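You operate a simulated robot arm through the tools that you are given. There is no shell and no other tool.

You run a simulated two-armed robot. Do the job below in one go: nothing can be reset, and whatever is moved stays where it is left.

TASK
Wipe the metal dust off the magnet rod and shut it in the sample drawer.
Fine: cream pad, put back. Where these are worked on the way, their far stop is far enough and under half their travel is too little: sample drawer. What is to be rubbed or washed off counts as gone when no trace of it is left.

It is judged by the outcome, as a careful person would: the job done as asked, and still so three seconds after it is handed in. It fails if anything else is knocked over, pushed out of place, dropped, spilled or broken.

THE ROBOT
Two 7-joint arms with two-finger parallel grippers on one trunk that stands fixed in place. Base frame: the origin is at the foot of the trunk, x ahead of it, y to its left, z up. Lengths are in cm, angles in degrees, forces in N, time in s.
The left shoulder is at [5, 16.1, 114.8], the right one opposite. With the tool pointing down near the work surface each hand reaches from about 10 to 66 cm from the base axis, measured 20 degrees to its own side. Payload 3.43 kg a hand.
Tool frame (each hand has its own): the origin (TCP) lies between the finger pads and is the grasp point; the fingertips stand 3 cm ahead of it; z points along the fingers, y is the line along which they close. The gripper opens to 9.4 cm. The fingers are 2.8 cm wide and 1 cm thick; the gripper's body (5 by 9.6 cm) begins 5.5 cm behind the TCP.
Orientation is that of the tool frame in the base frame, as a unit quaternion [w, x, y, z]. With the fingers straight down and closing along the base's y, the tool's x points along the base's -x, its y along +y and its z along -z.

THE INTERFACE
- The arms move only by the tool arm_command. It takes "left_steps", "right_steps" or both (then of equal length, played together; a hand with none holds still); each is a list of rows, each an object (a shift or turn left out is 0, a gripper value left out holds the last) with "rotation": the turn, a rotation vector about the tool's x, y, z in units of 120 degrees (1.0 is 120 degrees), a list of three; "translation": the shift along the tool's x, y, z in units of 150 mm (1.0 is 150 mm), a list of three; "jaw": the finger opening in cm, from 0 to 9.4. In form: [{"rotation": [rx, ry, rz], "translation": [dx, dy, dz], "jaw": jaw}, ...]. A call has 1 to 20 rows; each row is the pose to reach, as a shift and turn from the pose commanded when the call began, along the tool's axes at that moment. A call with a number of a shift or a turn outside -1 to 1 is refused whole. Rows are played at 5 a second. More than 5 cm and 8.6 degrees between two rows, or a gripper value outside its range, and nothing of the call is played. Where a pose cannot be reached the arm comes as near as it can. A force on the tool above 40 N (or 10 N above the force at the start of the call, whichever is more), or a blocked arm, ends the call early, and 0.2 s more pass. The fingers move at their own pace (about 4.5 cm/s each) and stop on an object; they squeeze with about 40 N. The grip force told is the motor's: it shows also when the fingers shut on nothing. Time passes only in rows, and 0.2 s behind the last, so rows that repeat a pose let the fingers close. It gives the time, the measured TCP pose, the force on the tool (base axes), the opening and the grip force at its end, in the units of the frame above (readings bear some noise), with the torque about the TCP (base axes, N m) and any sound that the robot's microphone picked up, and new pictures: "views" is both (left out), scene, wrist or none (wrist: the cameras of the hands that moved).
- Cameras (640 x 400 px; columns grow to the right, rows downward): "scene" is now at [10.7, 5.44, 127.71]; the picture's right is [0.59, -0.81, 0.00], its down [-0.49, -0.36, -0.79] and it looks along [0.64, 0.47, -0.61] (base axes); focal length 317 px, centre (320, 200). "left" rides on the left gripper at [7.6, -1.4, -10.3] in its tool frame; the picture's right is [0.18, 0.98, 0.00], its down [-0.75, 0.14, -0.64] and it looks along [-0.63, 0.12, 0.77] (tool axes); focal length 243 px, centre (320, 200). "right" rides on the right gripper at [7.6, 1.4, -10.3] in its tool frame; the picture's right is [-0.18, 0.98, 0.00], its down [-0.75, -0.14, -0.64] and it looks along [-0.63, -0.12, 0.77] (tool axes); focal length 243 px, centre (320, 200). There is no depth. A picture from a camera that has moved, and an enlarged one, comes with that camera's place and axes in the base frame and with its lens. The place of the scene camera against the robot may be out by one fixed shift of up to 1.2 cm in any direction.
- lift_body(by): slides the trunk up (or, below 0, down) by that many cm; the arms and the scene camera ride with it, the base frame stays. It gives what a move gives, with no picture.
- pan_tilt(pan, tilt): turns the head with the scene camera to pan (to the left, within 80 degrees either way) and tilt (down, from -29 to 69), counted from straight ahead of the robot. It gives what a move gives, and a new picture of the scene camera.
- enlarge(camera, box): a new picture of the part [left, top, right, bottom] of that camera's present view, enlarged. The clock stands still meanwhile.
- job_done(): hands the job in; it is judged then, once.

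Places have to be worked out from the pictures, the camera data and where the tool is seen. Open the grippers and draw the arms clear of the work before you hand the job in, unless the task says otherwise.

The tools are called after "Emit:" by a JSON object that holds its "op" and its "data". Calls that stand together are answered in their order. arm_command: Moves the arms, as the interface text tells. Its arguments: {"type":"object","properties":{"left_steps":{"type":"array","items":{"type":"object","properties":{"rotation":{"type":"array","items":{"type":"number"}},"translation":{"type":"array","items":{"type":"number"}},"jaw":{"type":"number"}}}},"right_steps":{"type":"array","items":{"type":"object","properties":{"rotation":{"type":"array","items":{"type":"number"}},"translation":{"type":"array","items":{"type":"number"}},"jaw":{"type":"number"}}}},"views":{"type":"string","enum":["both","scene","wrist","none"]}},"required":[]} The other tools are called the same way: lift_body (by) slides the trunk up or down; pan_tilt (pan, tilt) turns the head that bears the scene camera; enlarge (camera, box) takes an enlarged picture of a part of a camera's view; job_done () hands the job in.

At the start:

```text
time: 0.0
left_tool_pos: [29.2, 37.17, 102.54]
left_tcp_rot: [0.001, -0.001, 1.0, 0.0]
left_ft_force: [0.1, 1.0, -0.4]
left_torque: [0.03, 0.04, 0.03]
left_grip_width: 9.41
left_grasp_force: 0.0
right_tool_pos: [40.75, 3.37, 100.5]
right_tcp_rot: [0.0, 0.001, 1.0, 0.0]
right_ft_force: [-0.4, -0.2, 0.3]
right_torque: [-0.02, 0.03, -0.04]
right_grip_width: 9.4
right_grasp_force: 0.0
trunk travel left (down, up): [-17.5, 9.2]
head pan, tilt: [36.3, 37.8]
```

scene: 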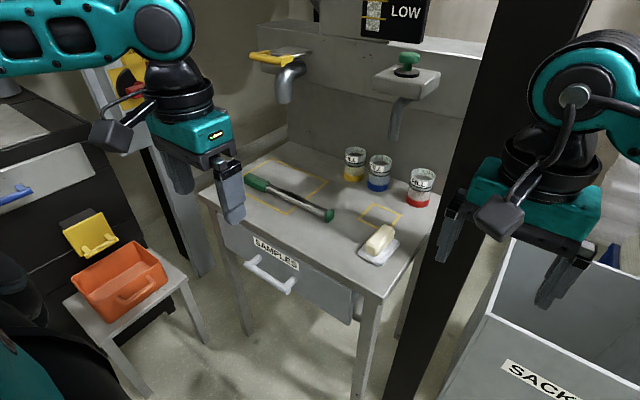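
right: 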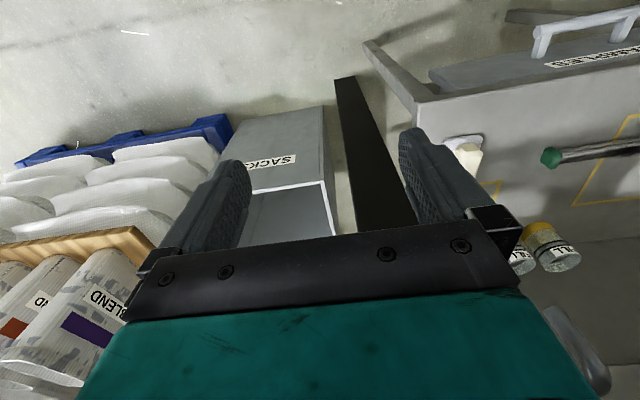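
left: 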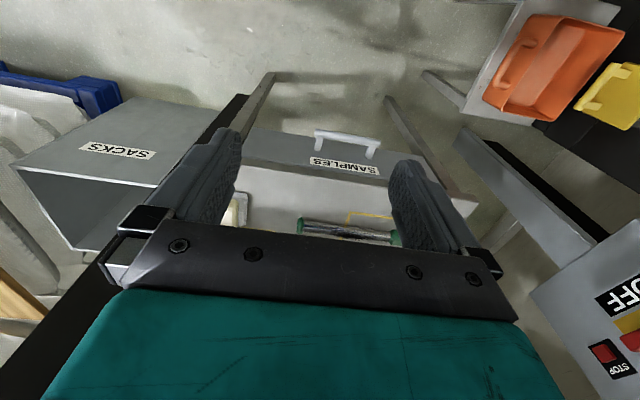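

The scene shows a bench with the magnet rod (green ends), a cream pad in a white dish, three cans and the SAMPLES drawer. I'll enlarge the parts of interest to work out their places.

Emit:
{"op": "enlarge", "data": {"camera": "scene", "box": [190, 130, 450, 310]}}

Emit:
{"op": "enlarge", "data": {"camera": "scene", "box": [230, 160, 350, 230]}}

Emit:
{"op": "enlarge", "data": {"camera": "scene", "box": [340, 190, 440, 280]}}

```text
2.22 times, centred on (320, 220) of scene
camera zoom: at [10.7, 5.44, 127.71], right [0.59, -0.81, 0.0], down [-0.49, -0.36, -0.79], along [0.64, 0.47, -0.61], focal length 705 px, centre (320, 156)
```

zoom: 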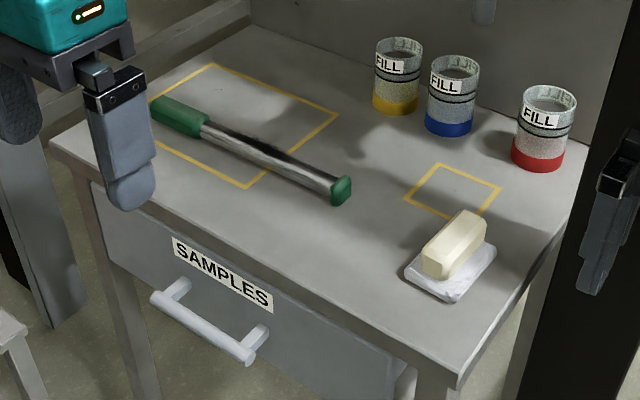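

```text
5.33 times, centred on (290, 195) of scene
camera zoom: at [10.7, 5.44, 127.71], right [0.59, -0.81, 0.0], down [-0.49, -0.36, -0.79], along [0.64, 0.47, -0.61], focal length 1692 px, centre (480, 227)
```

zoom: 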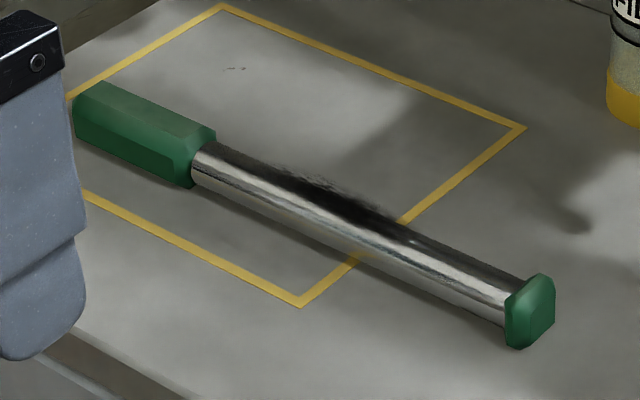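

```text
4.44 times, centred on (390, 235) of scene
camera zoom: at [10.7, 5.44, 127.71], right [0.59, -0.81, 0.0], down [-0.49, -0.36, -0.79], along [0.64, 0.47, -0.61], focal length 1410 px, centre (9, 44)
```

zoom: 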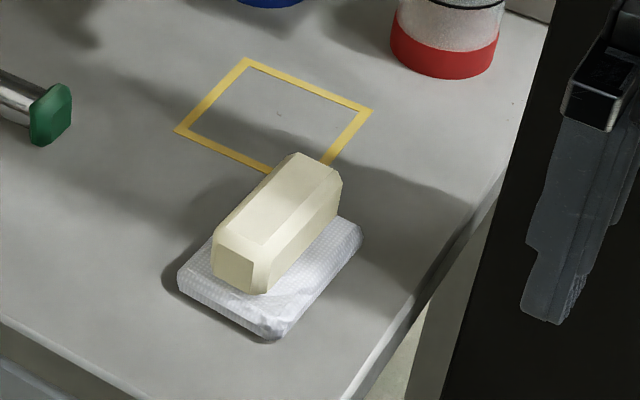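

The table front edge works out at about x=47.5, its top at z≈75. The rod lies along y at x≈59.5 from y≈38 to 68, the pad sits around (58.5, 24), and the drawer handle is near (43.7, 46, 64). I'll take a tighter look at the dust and the drawer handle before moving.

Emit:
{"op": "enlarge", "data": {"camera": "scene", "box": [270, 175, 340, 222]}}

Emit:
{"op": "enlarge", "data": {"camera": "scene", "box": [225, 225, 375, 325]}}

Emit:
{"op": "enlarge", "data": {"camera": "left", "box": [220, 100, 420, 250]}}

```text
8.51 times, centred on (305, 198) of scene
camera zoom: at [10.7, 5.44, 127.71], right [0.59, -0.81, 0.0], down [-0.49, -0.36, -0.79], along [0.64, 0.47, -0.61], focal length 2700 px, centre (448, 213)
```

zoom: 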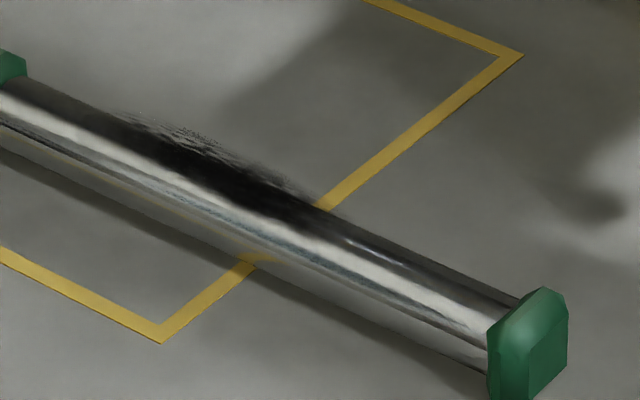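

```text
4.00 times, centred on (300, 275) of scene
camera zoom: at [10.7, 5.44, 127.71], right [0.59, -0.81, 0.0], down [-0.49, -0.36, -0.79], along [0.64, 0.47, -0.61], focal length 1269 px, centre (400, -100)
```

zoom: 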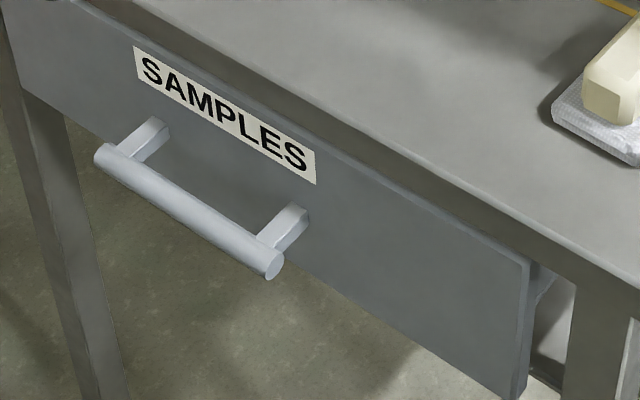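

```text
2.67 times, centred on (320, 175) of left
camera zoom: at [21.59, 35.68, 112.73], right [-0.18, 0.98, 0.0], down [0.75, 0.14, 0.64], along [0.63, 0.12, -0.77], focal length 647 px, centre (320, 267)
```

zoom: 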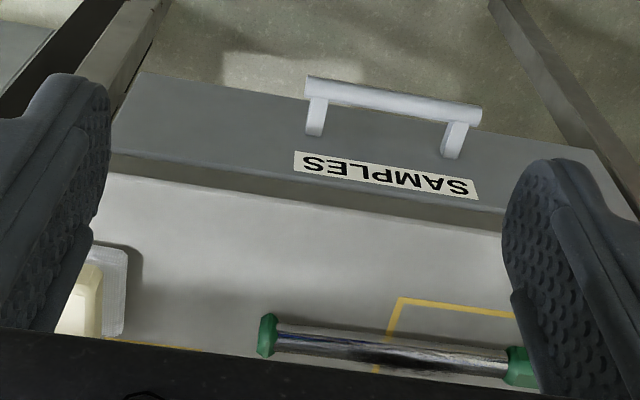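

The dust is a bristly patch on the rod's back-top side, about 10 cm long (y≈46–56). My plan is to pick up the rod with the left hand, turn it end for end so the dust faces me near the table front, and then wipe it with the pad. First I yaw the left hand so it closes along x, and bring it over the table to test reach.

Emit:
{"op": "arm_command", "data": {"left_steps": [{"rotation": [0, 0, -0.068], "translation": [-0.09, 0.05, 0.01]}, {"rotation": [0, 0, -0.136], "translation": [-0.18, 0.1, 0.02]}, {"rotation": [0, 0, -0.205], "translation": [-0.27, 0.15, 0.03]}, {"rotation": [0, 0, -0.273], "translation": [-0.36, 0.2, 0.04]}, {"rotation": [0, 0, -0.341], "translation": [-0.45, 0.25, 0.05]}, {"rotation": [0, 0, -0.409], "translation": [-0.54, 0.3, 0.06]}, {"rotation": [0, 0, -0.477], "translation": [-0.63, 0.35, 0.07]}, {"rotation": [0, 0, -0.545], "translation": [-0.72, 0.4, 0.08]}, {"rotation": [0, 0, -0.614], "translation": [-0.81, 0.45, 0.09]}, {"rotation": [0, 0, -0.682], "translation": [-0.9, 0.5, 0.1]}, {"rotation": [0, 0, -0.75], "translation": [-1.0, 0.53, 0.1]}, {"rotation": [0, 0, -0.75], "translation": [-1.0, 0.53, 0.1]}]}}

```text
time: 2.6
left_tool_pos: [44.37, 44.98, 100.95]
left_tcp_rot: [0.001, 0.707, -0.707, 0.001]
left_ft_force: [-1.1, 0.0, 0.2]
left_torque: [0.0, 0.04, 0.01]
left_grip_width: 9.39
left_grasp_force: 0.1
right_tool_pos: [40.82, 3.44, 100.38]
right_tcp_rot: [0.0, 0.0, 1.0, -0.001]
right_ft_force: [0.0, 0.7, -0.3]
right_torque: [0.0, -0.01, 0.05]
right_grip_width: 9.4
right_grasp_force: 0.1
trunk travel left (down, up): [-17.5, 9.2]
head pan, tilt: [36.3, 37.8]
camera scene: at [10.7, 5.44, 127.71], right [0.59, -0.81, 0.0], down [-0.49, -0.36, -0.79], along [0.64, 0.47, -0.61], focal length 317 px, centre (320, 200)
camera left: at [45.82, 37.42, 111.19], right [-0.98, -0.19, 0.0], down [-0.14, 0.75, 0.64], along [-0.12, 0.63, -0.77], focal length 243 px, centre (320, 200)
```

scene: 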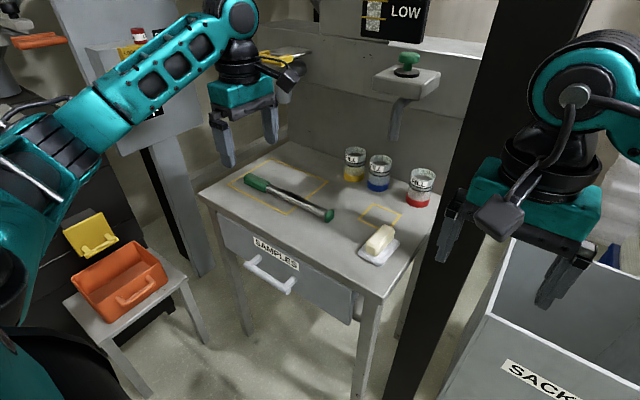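
left: 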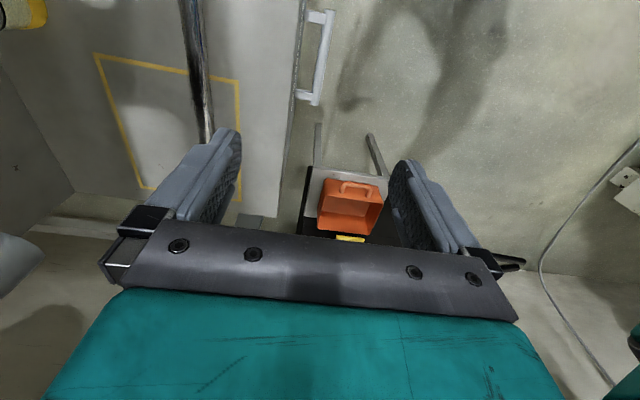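

The left hand reached that pose. I'll enlarge the scene around the fingers to check the camera's shift, and the left camera view to locate the rod.

Emit:
{"op": "enlarge", "data": {"camera": "scene", "box": [200, 70, 320, 220]}}

Emit:
{"op": "enlarge", "data": {"camera": "left", "box": [80, 0, 340, 220]}}

```text
2.67 times, centred on (260, 145) of scene
camera zoom: at [10.7, 5.44, 127.71], right [0.59, -0.81, 0.0], down [-0.49, -0.36, -0.79], along [0.64, 0.47, -0.61], focal length 846 px, centre (480, 347)
```

zoom: 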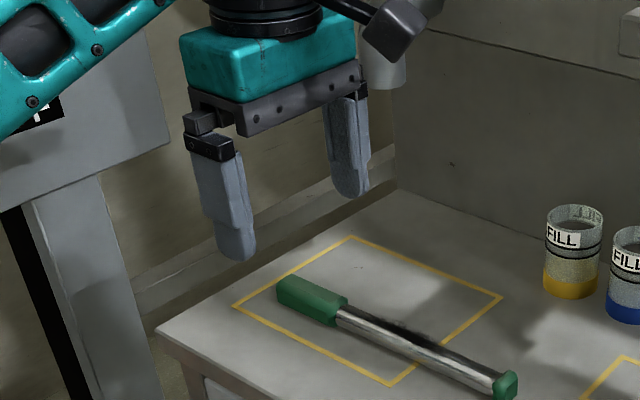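

```text
1.82 times, centred on (210, 110) of left
camera zoom: at [45.82, 37.42, 111.19], right [-0.98, -0.19, 0.0], down [-0.14, 0.75, 0.64], along [-0.12, 0.63, -0.77], focal length 441 px, centre (520, 364)
```

zoom: 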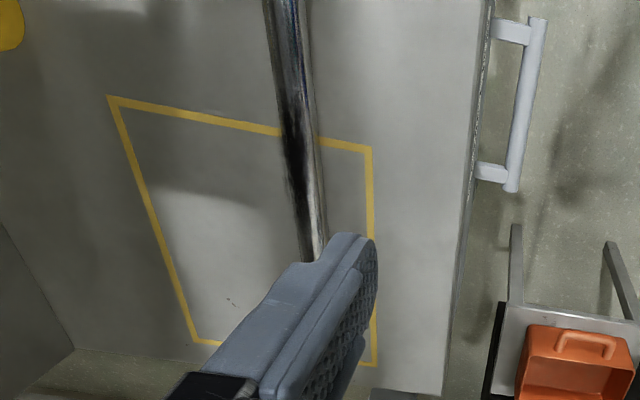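

The rod, seen from above, lies at x≈59.9 with its steel part free from y≈40 to 58. It's far for the left arm, so I'll lower the trunk to gain reach near the table.

Emit:
{"op": "lift_body", "data": {"by": -8}}

```text
time: 3.8
left_tool_pos: [44.46, 44.95, 93.1]
left_tcp_rot: [0.0, 0.708, -0.707, 0.0]
left_ft_force: [-0.4, 0.6, 0.7]
left_torque: [0.03, -0.03, -0.01]
left_grip_width: 9.38
left_grasp_force: 0.0
right_tool_pos: [40.74, 3.36, 92.5]
right_tcp_rot: [0.0, 0.0, 1.0, 0.0]
right_ft_force: [0.7, 0.9, -0.5]
right_torque: [0.01, 0.01, 0.02]
right_grip_width: 9.38
right_grasp_force: 0.1
trunk travel left (down, up): [-9.5, 17.2]
head pan, tilt: [36.3, 37.8]
```

Now I test vertical reach above the rod at about (59.5, 50, 84).

Emit:
{"op": "arm_command", "data": {"left_steps": [{"translation": [-0.066, -0.2, 0.1], "jaw": 5}, {"translation": [-0.132, -0.4, 0.2]}, {"translation": [-0.2, -0.6, 0.3]}, {"translation": [-0.266, -0.8, 0.45]}, {"translation": [-0.333, -1.0, 0.6]}, {"translation": [-0.333, -1.0, 0.6]}, {"translation": [-0.333, -1.0, 0.6]}]}}

```text
time: 5.4
left_tool_pos: [58.1, 49.24, 84.24]
left_tcp_rot: [0.0, -0.706, 0.708, 0.0]
left_ft_force: [-0.4, -0.3, 0.7]
left_torque: [0.0, 0.01, 0.02]
left_grip_width: 4.97
left_grasp_force: 0.1
left hand out of reach, approached as far as the arm can: row 5, 6, 7
right_tool_pos: [40.78, 3.44, 92.56]
right_tcp_rot: [0.0, 0.0, 1.0, -0.001]
right_ft_force: [1.1, -0.4, -0.1]
right_torque: [0.02, 0.0, -0.02]
right_grip_width: 9.39
right_grasp_force: 0.1
trunk travel left (down, up): [-9.5, 17.2]
head pan, tilt: [36.3, 37.8]
camera scene: at [10.7, 5.44, 119.71], right [0.59, -0.81, 0.0], down [-0.49, -0.36, -0.79], along [0.64, 0.47, -0.61], focal length 317 px, centre (320, 200)
camera left: at [59.51, 41.72, 94.39], right [-0.98, -0.18, 0.0], down [-0.14, 0.75, 0.64], along [-0.12, 0.63, -0.77], focal length 243 px, centre (320, 200)
```

scene: 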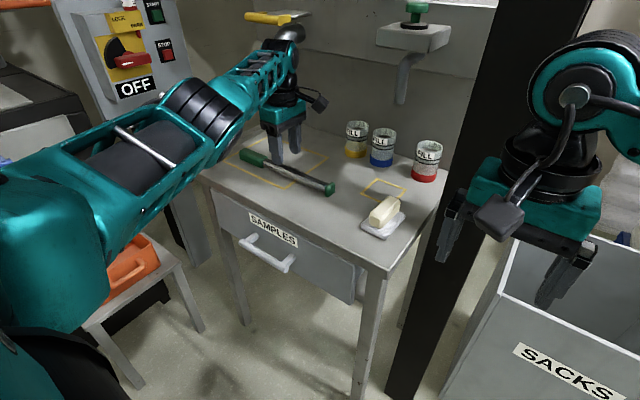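
left: 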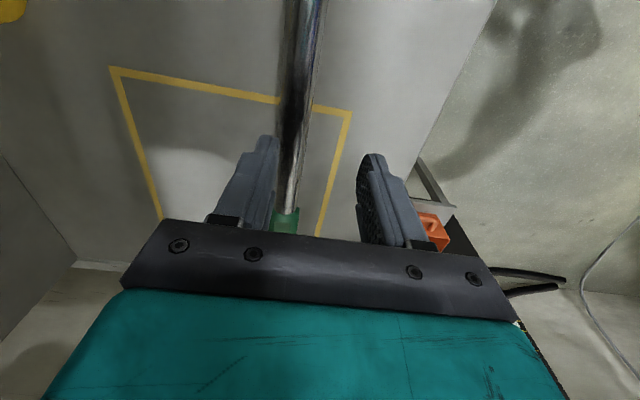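

The arm tops out at about (58.1, 49.2) when vertical, roughly 62.6 cm from the shoulder. I'll tilt the fingers about 22° toward +y along the rod, which gains reach, and centre over the rod around y≈52.

Emit:
{"op": "arm_command", "data": {"left_steps": [{"rotation": [0, -0.06, 0], "translation": [-0.05, 0, 0]}, {"rotation": [0, -0.12, 0], "translation": [-0.1, -0.02, 0]}, {"rotation": [0, -0.183, 0], "translation": [-0.14, -0.03, 0]}, {"rotation": [0, -0.183, 0], "translation": [-0.14, -0.03, 0]}]}}

```text
time: 6.4
left_tool_pos: [58.58, 51.51, 84.13]
left_tcp_rot: [-0.136, 0.694, -0.694, -0.135]
left_ft_force: [-1.0, -0.5, -0.1]
left_torque: [0.03, 0.0, 0.02]
left_grip_width: 5.02
left_grasp_force: 0.0
right_tool_pos: [40.85, 3.36, 92.46]
right_tcp_rot: [0.001, 0.001, 1.0, 0.0]
right_ft_force: [0.7, 0.8, -0.5]
right_torque: [0.0, 0.01, 0.01]
right_grip_width: 9.39
right_grasp_force: 0.0
trunk travel left (down, up): [-9.5, 17.2]
head pan, tilt: [36.3, 37.8]
camera scene: at [10.7, 5.44, 119.71], right [0.59, -0.81, 0.0], down [-0.49, -0.36, -0.79], along [0.64, 0.47, -0.61], focal length 317 px, centre (320, 200)
camera left: at [60.0, 40.6, 90.68], right [-0.98, -0.17, -0.07], down [-0.14, 0.46, 0.88], along [-0.12, 0.87, -0.47], focal length 243 px, centre (320, 200)
```

scene: 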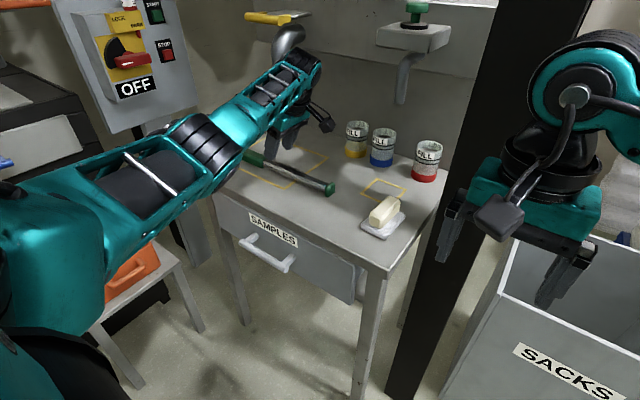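
left: 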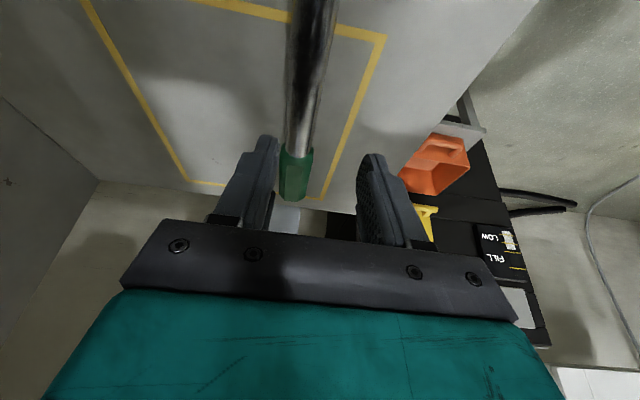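

I'm now tilted 22° with the rod centred at x≈59.9 and the handle starting at y≈58. I shift +x to centre on the rod and descend so the fingers straddle it.

Emit:
{"op": "arm_command", "data": {"left_steps": [{"translation": [0, -0.045, 0]}, {"translation": [0, -0.09, 0]}, {"translation": [0.05, -0.09, 0.12]}, {"translation": [0.09, -0.09, 0.22]}, {"translation": [0.12, -0.09, 0.3]}, {"translation": [0.12, -0.09, 0.3]}]}}

Emit:
{"op": "enlarge", "data": {"camera": "scene", "box": [220, 90, 360, 210]}}

```text
time: 7.8
left_tool_pos: [60.04, 51.48, 79.34]
left_tcp_rot: [0.135, -0.694, 0.694, 0.135]
left_ft_force: [-1.1, 0.1, 1.0]
left_torque: [0.0, 0.01, 0.01]
left_grip_width: 4.98
left_grasp_force: 0.0
right_tool_pos: [40.89, 3.37, 92.52]
right_tcp_rot: [0.0, -0.001, 1.0, 0.0]
right_ft_force: [-0.1, -0.8, -0.1]
right_torque: [0.02, 0.01, 0.01]
right_grip_width: 9.39
right_grasp_force: 0.0
trunk travel left (down, up): [-9.5, 17.2]
head pan, tilt: [36.3, 37.8]
camera scene: at [10.7, 5.43, 119.71], right [0.59, -0.81, 0.0], down [-0.49, -0.36, -0.79], along [0.64, 0.47, -0.61], focal length 317 px, centre (320, 200)
camera left: at [61.29, 40.57, 85.98], right [-0.98, -0.17, -0.07], down [-0.14, 0.46, 0.88], along [-0.12, 0.87, -0.47], focal length 243 px, centre (320, 200)
```

scene: 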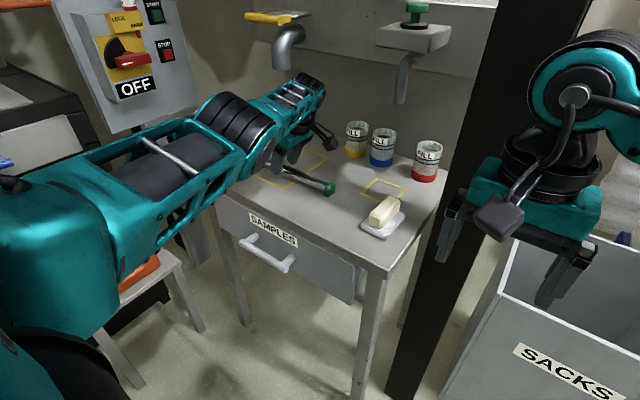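
left: 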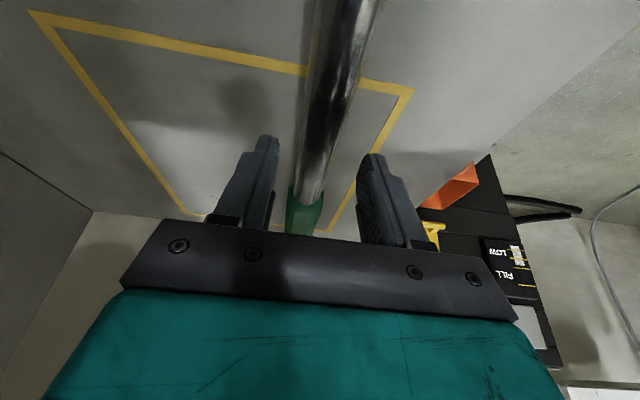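

```text
3.33 times, centred on (290, 150) of scene
camera zoom: at [10.7, 5.43, 119.71], right [0.59, -0.81, 0.0], down [-0.49, -0.36, -0.79], along [0.64, 0.47, -0.61], focal length 1058 px, centre (420, 367)
```

zoom: 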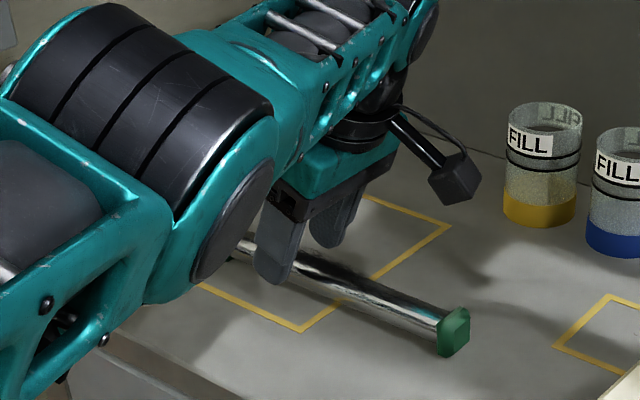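

The fingers straddle the rod, forces are nil. I descend another 0.8 cm and close on it.

Emit:
{"op": "arm_command", "data": {"left_steps": [{"translation": [0.01, 0, 0.025]}, {"translation": [0.02, 0, 0.05]}, {"translation": [0.02, 0, 0.05], "jaw": 0}, {"translation": [0.02, 0, 0.05], "jaw": 0}, {"translation": [0.02, 0, 0.05], "jaw": 0}, {"translation": [0.02, 0, 0.05], "jaw": 0}, {"translation": [0.02, 0, 0.05], "jaw": 0}]}}

Emit:
{"op": "enlarge", "data": {"camera": "left", "box": [200, 0, 440, 250]}}

```text
time: 9.4
left_tool_pos: [59.83, 51.39, 78.71]
left_tcp_rot: [0.134, -0.694, 0.695, 0.135]
left_ft_force: [1.8, 0.1, 0.4]
left_torque: [-0.18, -0.09, -0.01]
left_grip_width: 2.43
left_grasp_force: 40.2
left hand out of reach, approached as far as the arm can: row 2
right_tool_pos: [40.82, 3.41, 92.52]
right_tcp_rot: [0.0, 0.0, 1.0, 0.0]
right_ft_force: [-0.6, 0.6, 0.2]
right_torque: [0.01, 0.0, -0.03]
right_grip_width: 9.4
right_grasp_force: 0.2
trunk travel left (down, up): [-9.5, 17.2]
head pan, tilt: [36.3, 37.8]
camera scene: at [10.7, 5.43, 119.71], right [0.59, -0.81, 0.0], down [-0.49, -0.36, -0.79], along [0.64, 0.47, -0.61], focal length 317 px, centre (320, 200)
camera left: at [61.17, 40.43, 85.24], right [-0.98, -0.17, -0.07], down [-0.14, 0.46, 0.88], along [-0.12, 0.87, -0.48], focal length 243 px, centre (320, 200)
```

scene: 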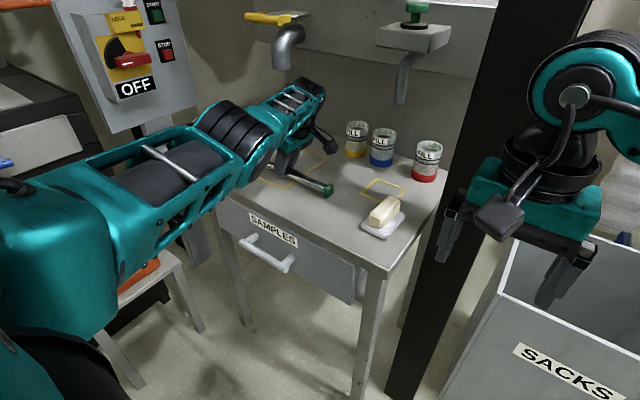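
left: 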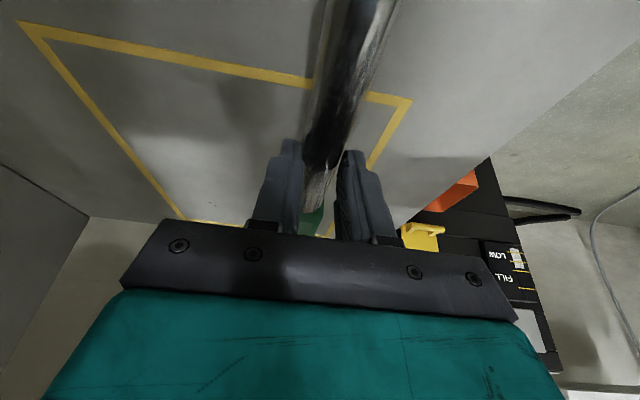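

```text
1.60 times, centred on (320, 125) of left
camera zoom: at [61.17, 40.43, 85.24], right [-0.98, -0.17, -0.07], down [-0.14, 0.46, 0.88], along [-0.12, 0.87, -0.48], focal length 388 px, centre (320, 320)
```

zoom: 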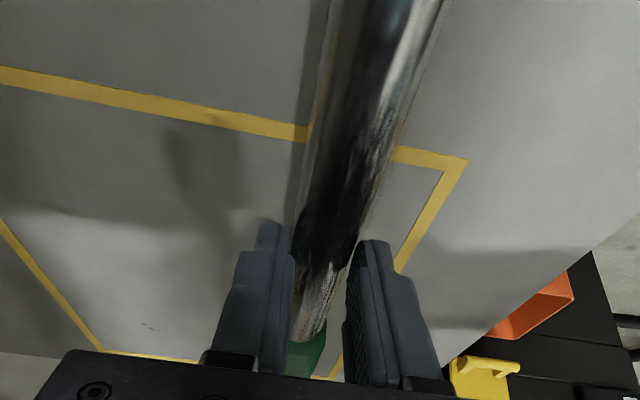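

The grip closed on 2.43 cm at 40 N, so the rod is held. I lift it and draw it toward me, watching for slip.

Emit:
{"op": "arm_command", "data": {"left_steps": [{"translation": [-0.05, 0, -0.124]}, {"translation": [-0.1, 0.05, -0.247]}, {"translation": [-0.15, 0.15, -0.37]}, {"translation": [-0.15, 0.3, -0.37]}, {"translation": [-0.15, 0.45, -0.37]}, {"translation": [-0.15, 0.45, -0.37]}]}}

Emit:
{"op": "enlarge", "data": {"camera": "scene", "box": [200, 90, 400, 230]}}

```text
time: 10.8
left_tool_pos: [59.59, 53.76, 84.38]
left_tcp_rot: [-0.134, 0.694, -0.694, -0.134]
left_ft_force: [-0.4, 0.1, -3.2]
left_torque: [-0.11, -0.01, -0.01]
left_grip_width: 2.44
left_grasp_force: 40.1
left hand out of reach, approached as far as the arm can: row 2, 3, 4, 5, 6
right_tool_pos: [40.78, 3.46, 92.39]
right_tcp_rot: [0.0, 0.0, 1.0, -0.001]
right_ft_force: [0.3, -0.2, -0.3]
right_torque: [0.07, -0.01, 0.01]
right_grip_width: 9.4
right_grasp_force: 0.1
trunk travel left (down, up): [-9.5, 17.2]
head pan, tilt: [36.3, 37.8]
camera scene: at [10.72, 5.47, 119.7], right [0.59, -0.81, 0.0], down [-0.49, -0.36, -0.79], along [0.64, 0.47, -0.61], focal length 317 px, centre (320, 200)
camera left: at [60.96, 42.84, 90.99], right [-0.98, -0.17, -0.07], down [-0.14, 0.46, 0.88], along [-0.12, 0.87, -0.48], focal length 243 px, centre (320, 200)
```

scene: 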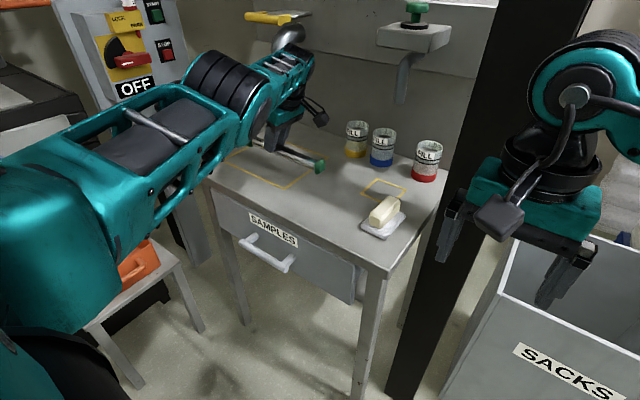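
left: 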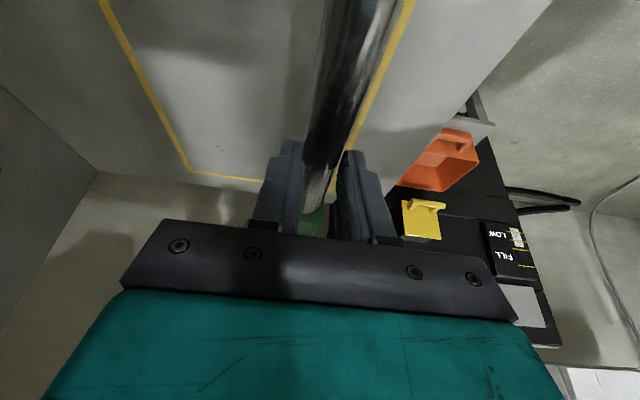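

```text
2.86 times, centred on (300, 160) of scene
camera zoom: at [10.72, 5.47, 119.7], right [0.59, -0.81, 0.0], down [-0.49, -0.36, -0.79], along [0.64, 0.47, -0.61], focal length 906 px, centre (377, 314)
```

zoom: 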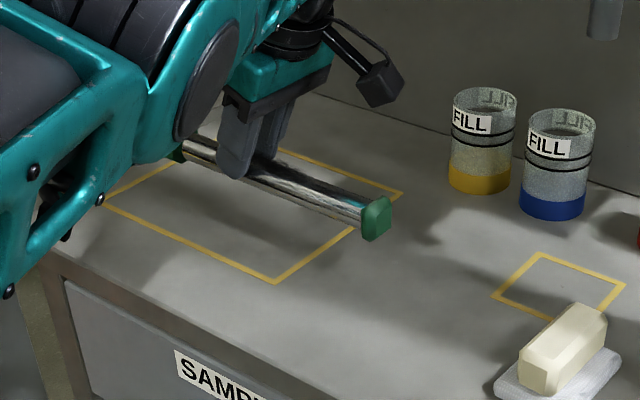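

The rod is lifted level, but the arm stalled at (59.6, 53.8, 84.4) instead of drawing back. I'll raise it further in small steps and see how the arm follows.

Emit:
{"op": "arm_command", "data": {"left_steps": [{"translation": [-0.042, 0.0, -0.103]}, {"translation": [-0.083, 0.0, -0.206]}, {"translation": [-0.125, 0.0, -0.309]}, {"translation": [-0.125, 0.03, -0.309]}, {"translation": [-0.125, 0.06, -0.309]}, {"translation": [-0.125, 0.06, -0.309]}], "views": "scene"}}

```text
time: 12.2
left_tool_pos: [59.59, 54.23, 88.97]
left_tcp_rot: [-0.134, 0.695, -0.694, -0.134]
left_ft_force: [-0.6, -0.4, -2.7]
left_torque: [-0.11, -0.01, -0.01]
left_grip_width: 2.42
left_grasp_force: 40.1
left hand out of reach, approached as far as the arm can: row 4, 5, 6
right_tool_pos: [40.84, 3.33, 92.52]
right_tcp_rot: [0.0, 0.0, 1.0, 0.0]
right_ft_force: [0.0, 0.7, -0.6]
right_torque: [0.01, 0.02, -0.03]
right_grip_width: 9.4
right_grasp_force: 0.0
trunk travel left (down, up): [-9.5, 17.2]
head pan, tilt: [36.3, 37.8]
camera scene: at [10.72, 5.46, 119.7], right [0.59, -0.81, 0.0], down [-0.49, -0.36, -0.79], along [0.64, 0.47, -0.61], focal length 317 px, centre (320, 200)
```

scene: 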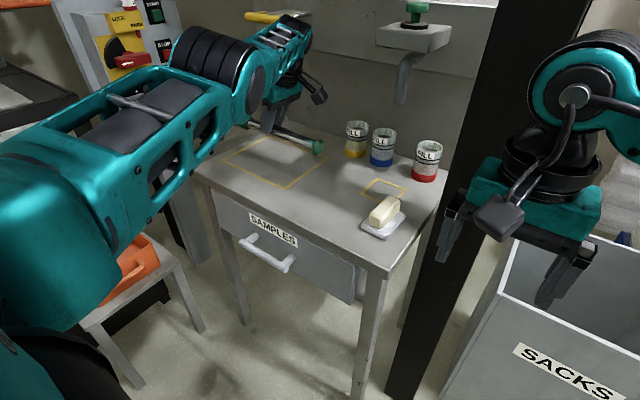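

Raising works but drawing back is blocked while tilted, most likely by a wrist limit. I'll remove the tilt while moving back toward the shoulder with the rod well clear of the table.

Emit:
{"op": "arm_command", "data": {"left_steps": [{"rotation": [0, 0.046, 0], "translation": [0.111, 0.067, -0.081]}, {"rotation": [0, 0.092, 0], "translation": [0.222, 0.134, -0.162]}, {"rotation": [0, 0.138, 0], "translation": [0.333, 0.2, -0.243]}, {"rotation": [0, 0.183, 0], "translation": [0.444, 0.267, -0.324]}, {"rotation": [0, 0.183, 0], "translation": [0.444, 0.267, -0.324]}, {"rotation": [0, 0.183, 0], "translation": [0.444, 0.267, -0.324]}]}}

```text
time: 13.6
left_tool_pos: [59.15, 47.8, 91.36]
left_tcp_rot: [-0.002, -0.707, 0.707, 0.001]
left_ft_force: [-0.1, 0.5, -3.7]
left_torque: [-0.1, 0.03, -0.01]
left_grip_width: 2.42
left_grasp_force: 39.9
left hand out of reach, approached as far as the arm can: row 1, 2, 3, 4, 5, 6
right_tool_pos: [40.81, 3.4, 92.4]
right_tcp_rot: [0.0, 0.0, 1.0, -0.001]
right_ft_force: [-0.5, -1.0, -0.2]
right_torque: [0.01, 0.01, 0.01]
right_grip_width: 9.4
right_grasp_force: 0.1
trunk travel left (down, up): [-9.5, 17.2]
head pan, tilt: [36.3, 37.8]
camera scene: at [10.72, 5.46, 119.7], right [0.59, -0.81, 0.0], down [-0.49, -0.36, -0.79], along [0.64, 0.47, -0.61], focal length 317 px, centre (320, 200)
camera left: at [60.53, 40.15, 101.55], right [-0.98, -0.18, 0.0], down [-0.14, 0.76, 0.64], along [-0.12, 0.63, -0.77], focal length 243 px, centre (320, 200)
```

scene: 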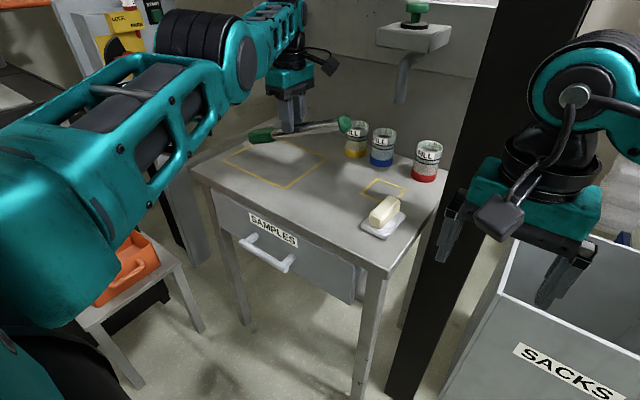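
left: 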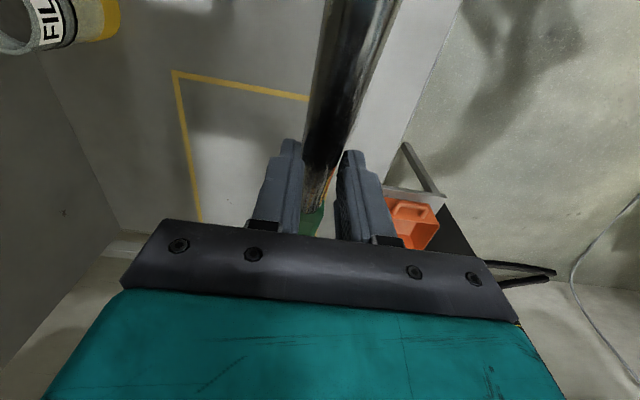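

Orientation is vertical again but x won't come back past 59; likely the wrist roll is at its limit with this yaw. I'll yaw back toward the home direction by ~25° and draw back at the same time.

Emit:
{"op": "arm_command", "data": {"left_steps": [{"rotation": [0, 0, 0.06], "translation": [0, 0, 0]}, {"rotation": [0, 0, 0.12], "translation": [0.03, 0.05, 0]}, {"rotation": [0, 0, 0.18], "translation": [0.06, 0.15, 0]}, {"rotation": [0, 0, 0.24], "translation": [0.1, 0.25, 0]}, {"rotation": [0, 0, 0.24], "translation": [0.1, 0.4, 0]}, {"rotation": [0, 0, 0.24], "translation": [0.1, 0.55, 0]}, {"rotation": [0, 0, 0.24], "translation": [0.1, 0.55, 0]}]}}

```text
time: 15.2
left_tool_pos: [58.44, 49.04, 91.66]
left_tcp_rot: [0.0, -0.51, 0.86, -0.001]
left_ft_force: [0.0, 0.5, -2.8]
left_torque: [-0.03, 0.06, 0.0]
left_grip_width: 2.4
left_grasp_force: 40.3
left hand out of reach, approached as far as the arm can: row 2, 3, 4, 5, 6, 7
right_tool_pos: [40.82, 3.35, 92.52]
right_tcp_rot: [0.0, 0.0, 1.0, 0.0]
right_ft_force: [0.2, 0.2, -0.4]
right_torque: [0.0, -0.01, 0.02]
right_grip_width: 9.4
right_grasp_force: 0.0
trunk travel left (down, up): [-9.5, 17.2]
head pan, tilt: [36.3, 37.8]
camera scene: at [10.72, 5.46, 119.7], right [0.59, -0.81, 0.0], down [-0.49, -0.36, -0.79], along [0.64, 0.47, -0.61], focal length 317 px, centre (320, 200)
camera left: at [55.98, 41.82, 101.86], right [-0.95, 0.31, 0.0], down [0.24, 0.73, 0.64], along [0.2, 0.61, -0.77], focal length 243 px, centre (320, 200)
```

scene: 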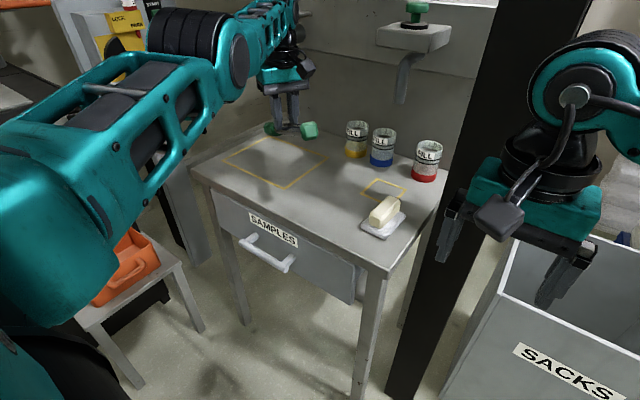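
left: 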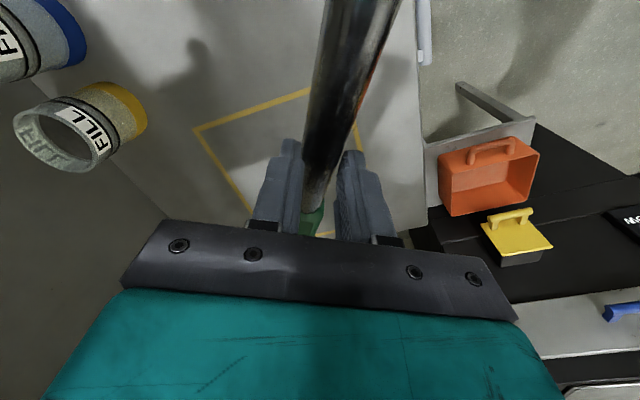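

The TCP keeps sliding along a constant ~62.7 cm radius about the shoulder: the elbow is straight. I'll command a purely radial pull toward the shoulder to make the elbow bend.

Emit:
{"op": "arm_command", "data": {"left_steps": [{"translation": [0.26, 0.149, 0]}, {"translation": [0.52, 0.297, 0]}, {"translation": [0.78, 0.446, 0]}, {"translation": [0.78, 0.446, 0]}, {"translation": [0.78, 0.446, 0]}, {"translation": [0.78, 0.446, 0]}], "views": "scene"}}

```text
time: 16.6
left_tool_pos: [58.47, 49.09, 92.89]
left_tcp_rot: [0.0, -0.509, 0.861, 0.0]
left_ft_force: [0.2, 0.3, -2.9]
left_torque: [-0.02, 0.07, 0.02]
left_grip_width: 2.41
left_grasp_force: 39.3
left hand out of reach, approached as far as the arm can: row 1, 2, 3, 4, 5, 6
right_tool_pos: [40.86, 3.32, 92.44]
right_tcp_rot: [0.0, 0.0, 1.0, 0.0]
right_ft_force: [-0.3, 0.6, -0.4]
right_torque: [-0.01, 0.03, 0.0]
right_grip_width: 9.41
right_grasp_force: 0.0
trunk travel left (down, up): [-9.5, 17.2]
head pan, tilt: [36.3, 37.8]
camera scene: at [10.72, 5.46, 119.7], right [0.59, -0.81, 0.0], down [-0.49, -0.36, -0.79], along [0.64, 0.47, -0.61], focal length 317 px, centre (320, 200)
```

scene: 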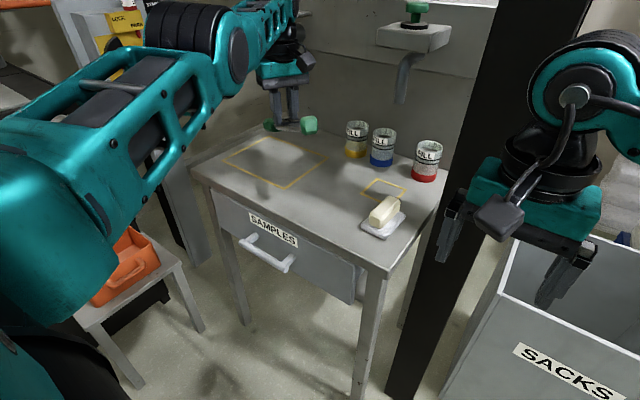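

Still on the same sphere. I want to see the arm's actual configuration, so I'll tilt the head up to view the whole left arm.

Emit:
{"op": "pan_tilt", "data": {"pan": 45, "tilt": 18}}

```text
time: 17.4
left_tool_pos: [58.41, 49.06, 92.77]
left_tcp_rot: [-0.001, -0.509, 0.861, 0.0]
left_ft_force: [0.4, 0.9, -3.1]
left_torque: [-0.04, 0.03, -0.04]
left_grip_width: 2.44
left_grasp_force: 40.2
right_tool_pos: [40.83, 3.38, 92.49]
right_tcp_rot: [0.0, 0.0, 1.0, -0.001]
right_ft_force: [0.1, -0.4, 0.2]
right_torque: [0.01, 0.0, 0.01]
right_grip_width: 9.38
right_grasp_force: 0.0
trunk travel left (down, up): [-9.5, 17.2]
head pan, tilt: [45.0, 18.0]
camera scene: at [10.36, 6.94, 122.83], right [0.71, -0.71, 0.0], down [-0.22, -0.22, -0.95], along [0.67, 0.67, -0.31], focal length 317 px, centre (320, 200)
```

scene: 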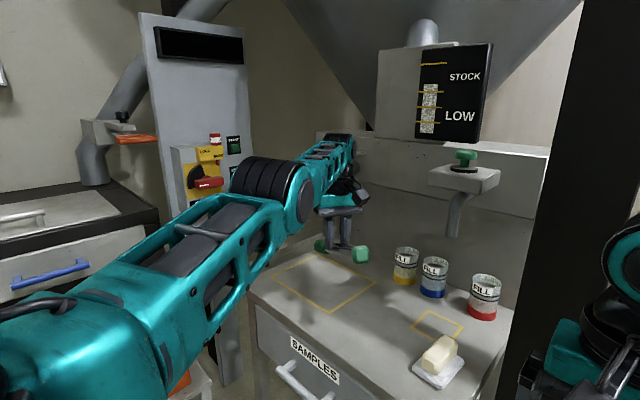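

The arm is indeed stretched straight. A sideways sweep (clockwise, −y) combined with a slight inward pull should let the elbow start to flex; the path is clear at this height.

Emit:
{"op": "arm_command", "data": {"left_steps": [{"translation": [0.14, -0.112, -0.05]}, {"translation": [0.28, -0.224, -0.1]}, {"translation": [0.42, -0.335, -0.15]}, {"translation": [0.561, -0.447, -0.2]}, {"translation": [0.561, -0.447, -0.2]}], "views": "scene"}}

```text
time: 18.6
left_tool_pos: [62.17, 38.69, 95.84]
left_tcp_rot: [-0.001, -0.509, 0.861, 0.001]
left_ft_force: [0.2, 0.1, -3.0]
left_torque: [-0.02, 0.02, -0.03]
left_grip_width: 2.44
left_grasp_force: 39.5
left hand out of reach, approached as far as the arm can: row 1, 2, 3, 4, 5
right_tool_pos: [40.96, 3.41, 92.49]
right_tcp_rot: [0.001, 0.0, 1.0, 0.0]
right_ft_force: [0.8, 0.0, -0.1]
right_torque: [0.01, 0.0, -0.01]
right_grip_width: 9.4
right_grasp_force: 0.0
trunk travel left (down, up): [-9.5, 17.2]
head pan, tilt: [45.0, 18.0]
camera scene: at [10.36, 6.93, 122.83], right [0.71, -0.71, 0.0], down [-0.22, -0.22, -0.95], along [0.67, 0.67, -0.31], focal length 317 px, centre (320, 200)
```

scene: 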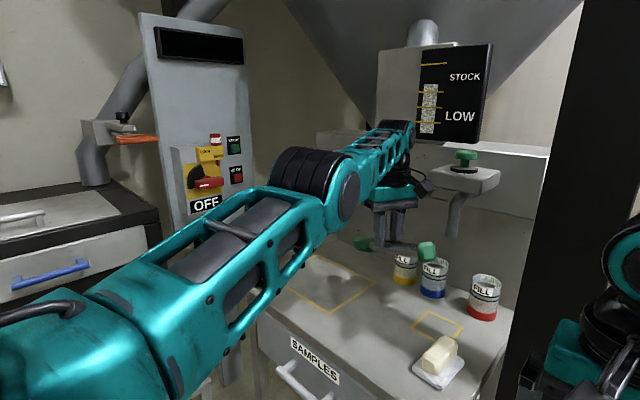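

The radius shrank to about 61.5, so the elbow has started to flex. I continue with an inward pull.

Emit:
{"op": "arm_command", "data": {"left_steps": [{"translation": [0.1, 0.085, 0]}, {"translation": [0.2, 0.17, 0]}, {"translation": [0.307, 0.256, 0]}, {"translation": [0.41, 0.34, 0]}, {"translation": [0.41, 0.34, 0]}, {"translation": [0.41, 0.34, 0]}], "views": "scene"}}

```text
time: 20.0
left_tool_pos: [62.04, 38.05, 96.86]
left_tcp_rot: [-0.001, -0.508, 0.861, 0.0]
left_ft_force: [0.5, 0.7, -3.3]
left_torque: [-0.03, 0.01, -0.02]
left_grip_width: 2.44
left_grasp_force: 39.9
left hand out of reach, approached as far as the arm can: row 1, 2, 3, 4, 5, 6
right_tool_pos: [40.88, 3.51, 92.43]
right_tcp_rot: [-0.001, 0.001, 1.0, 0.001]
right_ft_force: [-0.8, -0.2, -0.4]
right_torque: [0.04, -0.01, -0.02]
right_grip_width: 9.38
right_grasp_force: 0.0
trunk travel left (down, up): [-9.5, 17.2]
head pan, tilt: [45.0, 18.0]
camera scene: at [10.36, 6.94, 122.83], right [0.71, -0.71, 0.0], down [-0.22, -0.22, -0.95], along [0.67, 0.67, -0.31], focal length 317 px, centre (320, 200)
```

scene: 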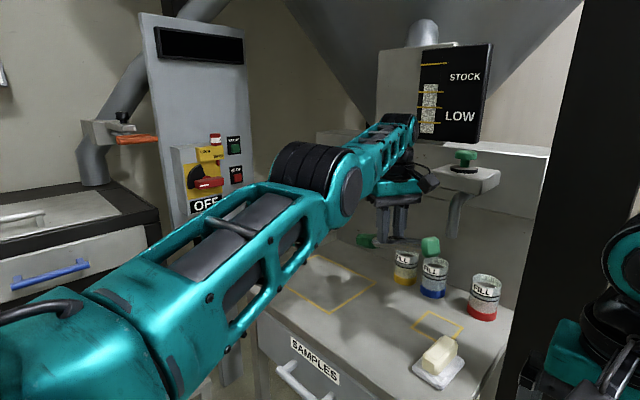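

Progress has nearly stalled again, so maybe the wrist pitch is what blocks. I'll tilt the fingers radially outward by 30° with the TCP in place (this also levels the rod), which opens the wrist and needs the elbow to bend.

Emit:
{"op": "arm_command", "data": {"left_steps": [{"rotation": [0.04, -0.048, 0]}, {"rotation": [0.08, -0.096, 0]}, {"rotation": [0.12, -0.144, 0]}, {"rotation": [0.16, -0.192, 0]}, {"rotation": [0.16, -0.192, 0]}], "views": "scene"}}

```text
time: 21.2
left_tool_pos: [71.36, 40.29, 99.17]
left_tcp_rot: [0.26, -0.497, 0.827, -0.045]
left_ft_force: [-12.4, 35.2, 13.6]
left_torque: [-4.32, -0.75, -1.42]
left_grip_width: 2.41
left_grasp_force: 40.5
left hand out of reach, approached as far as the arm can: row 1, 2, 3, 4, 5
right_tool_pos: [40.67, 3.71, 92.56]
right_tcp_rot: [0.002, 0.0, 1.0, -0.002]
right_ft_force: [0.6, -0.5, -0.2]
right_torque: [-0.03, -0.01, -0.01]
right_grip_width: 9.4
right_grasp_force: 0.1
trunk travel left (down, up): [-9.5, 17.2]
head pan, tilt: [45.0, 18.0]
camera scene: at [10.05, 7.28, 122.88], right [0.71, -0.71, 0.01], down [-0.22, -0.22, -0.95], along [0.67, 0.67, -0.31], focal length 317 px, centre (320, 200)
```

scene: 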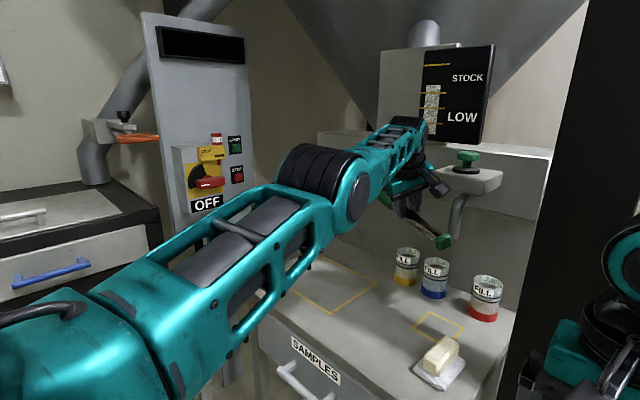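

The elbow stayed put and the hand swung outward, and the force reading of about 40 N says the rod touched something at the back. I reverse that swing right away along the same path.

Emit:
{"op": "arm_command", "data": {"left_steps": [{"rotation": [-0.04, 0.048, 0], "translation": [0.104, 0.118, -0.047]}, {"rotation": [-0.08, 0.096, 0], "translation": [0.207, 0.237, -0.095]}, {"rotation": [-0.12, 0.144, 0], "translation": [0.31, 0.355, -0.142]}, {"rotation": [-0.16, 0.192, 0], "translation": [0.414, 0.473, -0.19]}, {"rotation": [-0.16, 0.192, 0], "translation": [0.414, 0.473, -0.19]}]}}

```text
time: 21.6
left_tool_pos: [70.03, 40.11, 98.55]
left_tcp_rot: [0.217, -0.505, 0.835, -0.035]
left_ft_force: [1.1, 10.6, -3.6]
left_torque: [-1.04, 0.21, -0.03]
left_grip_width: 2.42
left_grasp_force: 40.5
right_tool_pos: [40.85, 3.44, 92.36]
right_tcp_rot: [0.0, 0.0, 1.0, -0.002]
right_ft_force: [0.5, 0.7, -0.1]
right_torque: [0.02, -0.02, 0.01]
right_grip_width: 9.39
right_grasp_force: 0.1
trunk travel left (down, up): [-9.5, 17.2]
head pan, tilt: [45.0, 18.0]
stopped in row 1 (left hand): the force on the tool passed its limit at 54 N (the readings are from after the stop); the commanded pose is now the measured one
camera scene: at [10.39, 7.03, 122.79], right [0.71, -0.71, 0.0], down [-0.22, -0.22, -0.95], along [0.67, 0.67, -0.31], focal length 317 px, centre (320, 200)
camera left: at [64.0, 31.25, 105.74], right [-0.89, 0.32, -0.33], down [-0.07, 0.61, 0.79], along [0.46, 0.72, -0.52], focal length 243 px, centre (320, 200)
```

scene: 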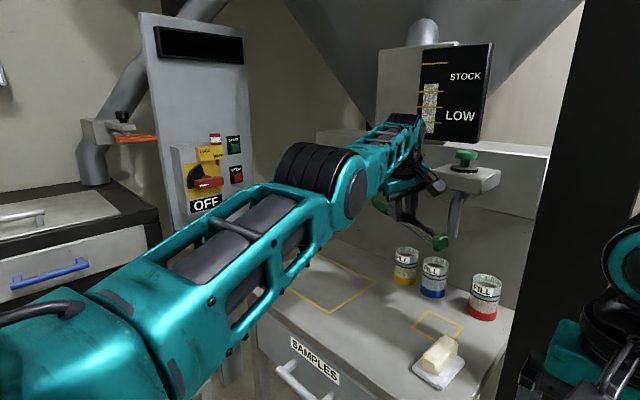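
left: 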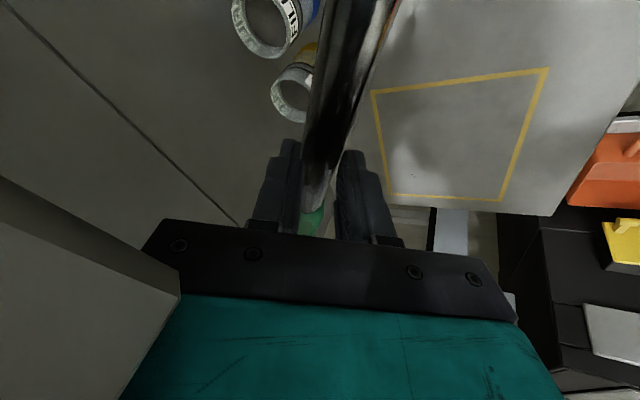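

Something on the −y side (the green valve's bracket) is pressing on the hand with about +10 N in y. I first slide away from it in +y, without turning.

Emit:
{"op": "arm_command", "data": {"left_steps": [{"translation": [-0.04, 0.045, 0]}, {"translation": [-0.08, 0.09, 0]}, {"translation": [-0.117, 0.137, 0]}]}}

Emit:
{"op": "enlarge", "data": {"camera": "scene", "box": [330, 90, 520, 290]}}

```text
time: 22.4
left_tool_pos: [69.37, 42.21, 98.69]
left_tcp_rot: [0.217, -0.503, 0.836, -0.036]
left_ft_force: [0.8, -0.2, -3.5]
left_torque: [-0.07, 0.06, 0.01]
left_grip_width: 2.41
left_grasp_force: 40.1
left hand out of reach, approached as far as the arm can: row 3
right_tool_pos: [40.84, 3.41, 92.49]
right_tcp_rot: [0.0, 0.001, 1.0, 0.001]
right_ft_force: [0.3, 0.8, -1.0]
right_torque: [-0.02, 0.01, -0.04]
right_grip_width: 9.43
right_grasp_force: 0.0
trunk travel left (down, up): [-9.5, 17.2]
head pan, tilt: [45.0, 18.0]
camera scene: at [10.37, 6.95, 122.83], right [0.71, -0.71, 0.0], down [-0.22, -0.22, -0.95], along [0.67, 0.67, -0.31], focal length 317 px, centre (320, 200)
camera left: at [63.3, 33.46, 105.97], right [-0.88, 0.33, -0.34], down [-0.07, 0.61, 0.79], along [0.46, 0.72, -0.52], focal length 243 px, centre (320, 200)
```

scene: 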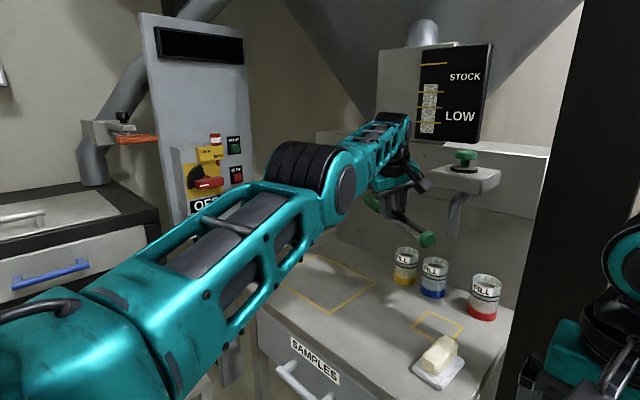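
left: 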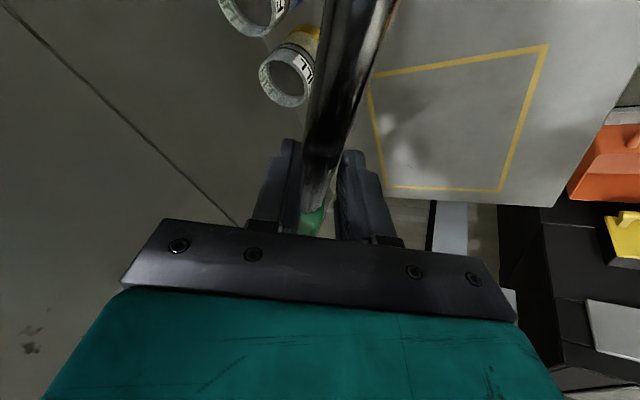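

```text
2.00 times, centred on (425, 190) of scene
camera zoom: at [10.37, 6.95, 122.83], right [0.71, -0.71, 0.0], down [-0.22, -0.22, -0.95], along [0.67, 0.67, -0.31], focal length 634 px, centre (110, 220)
```

zoom: 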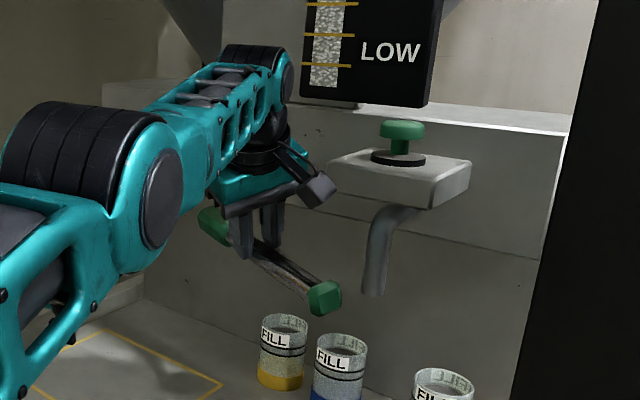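

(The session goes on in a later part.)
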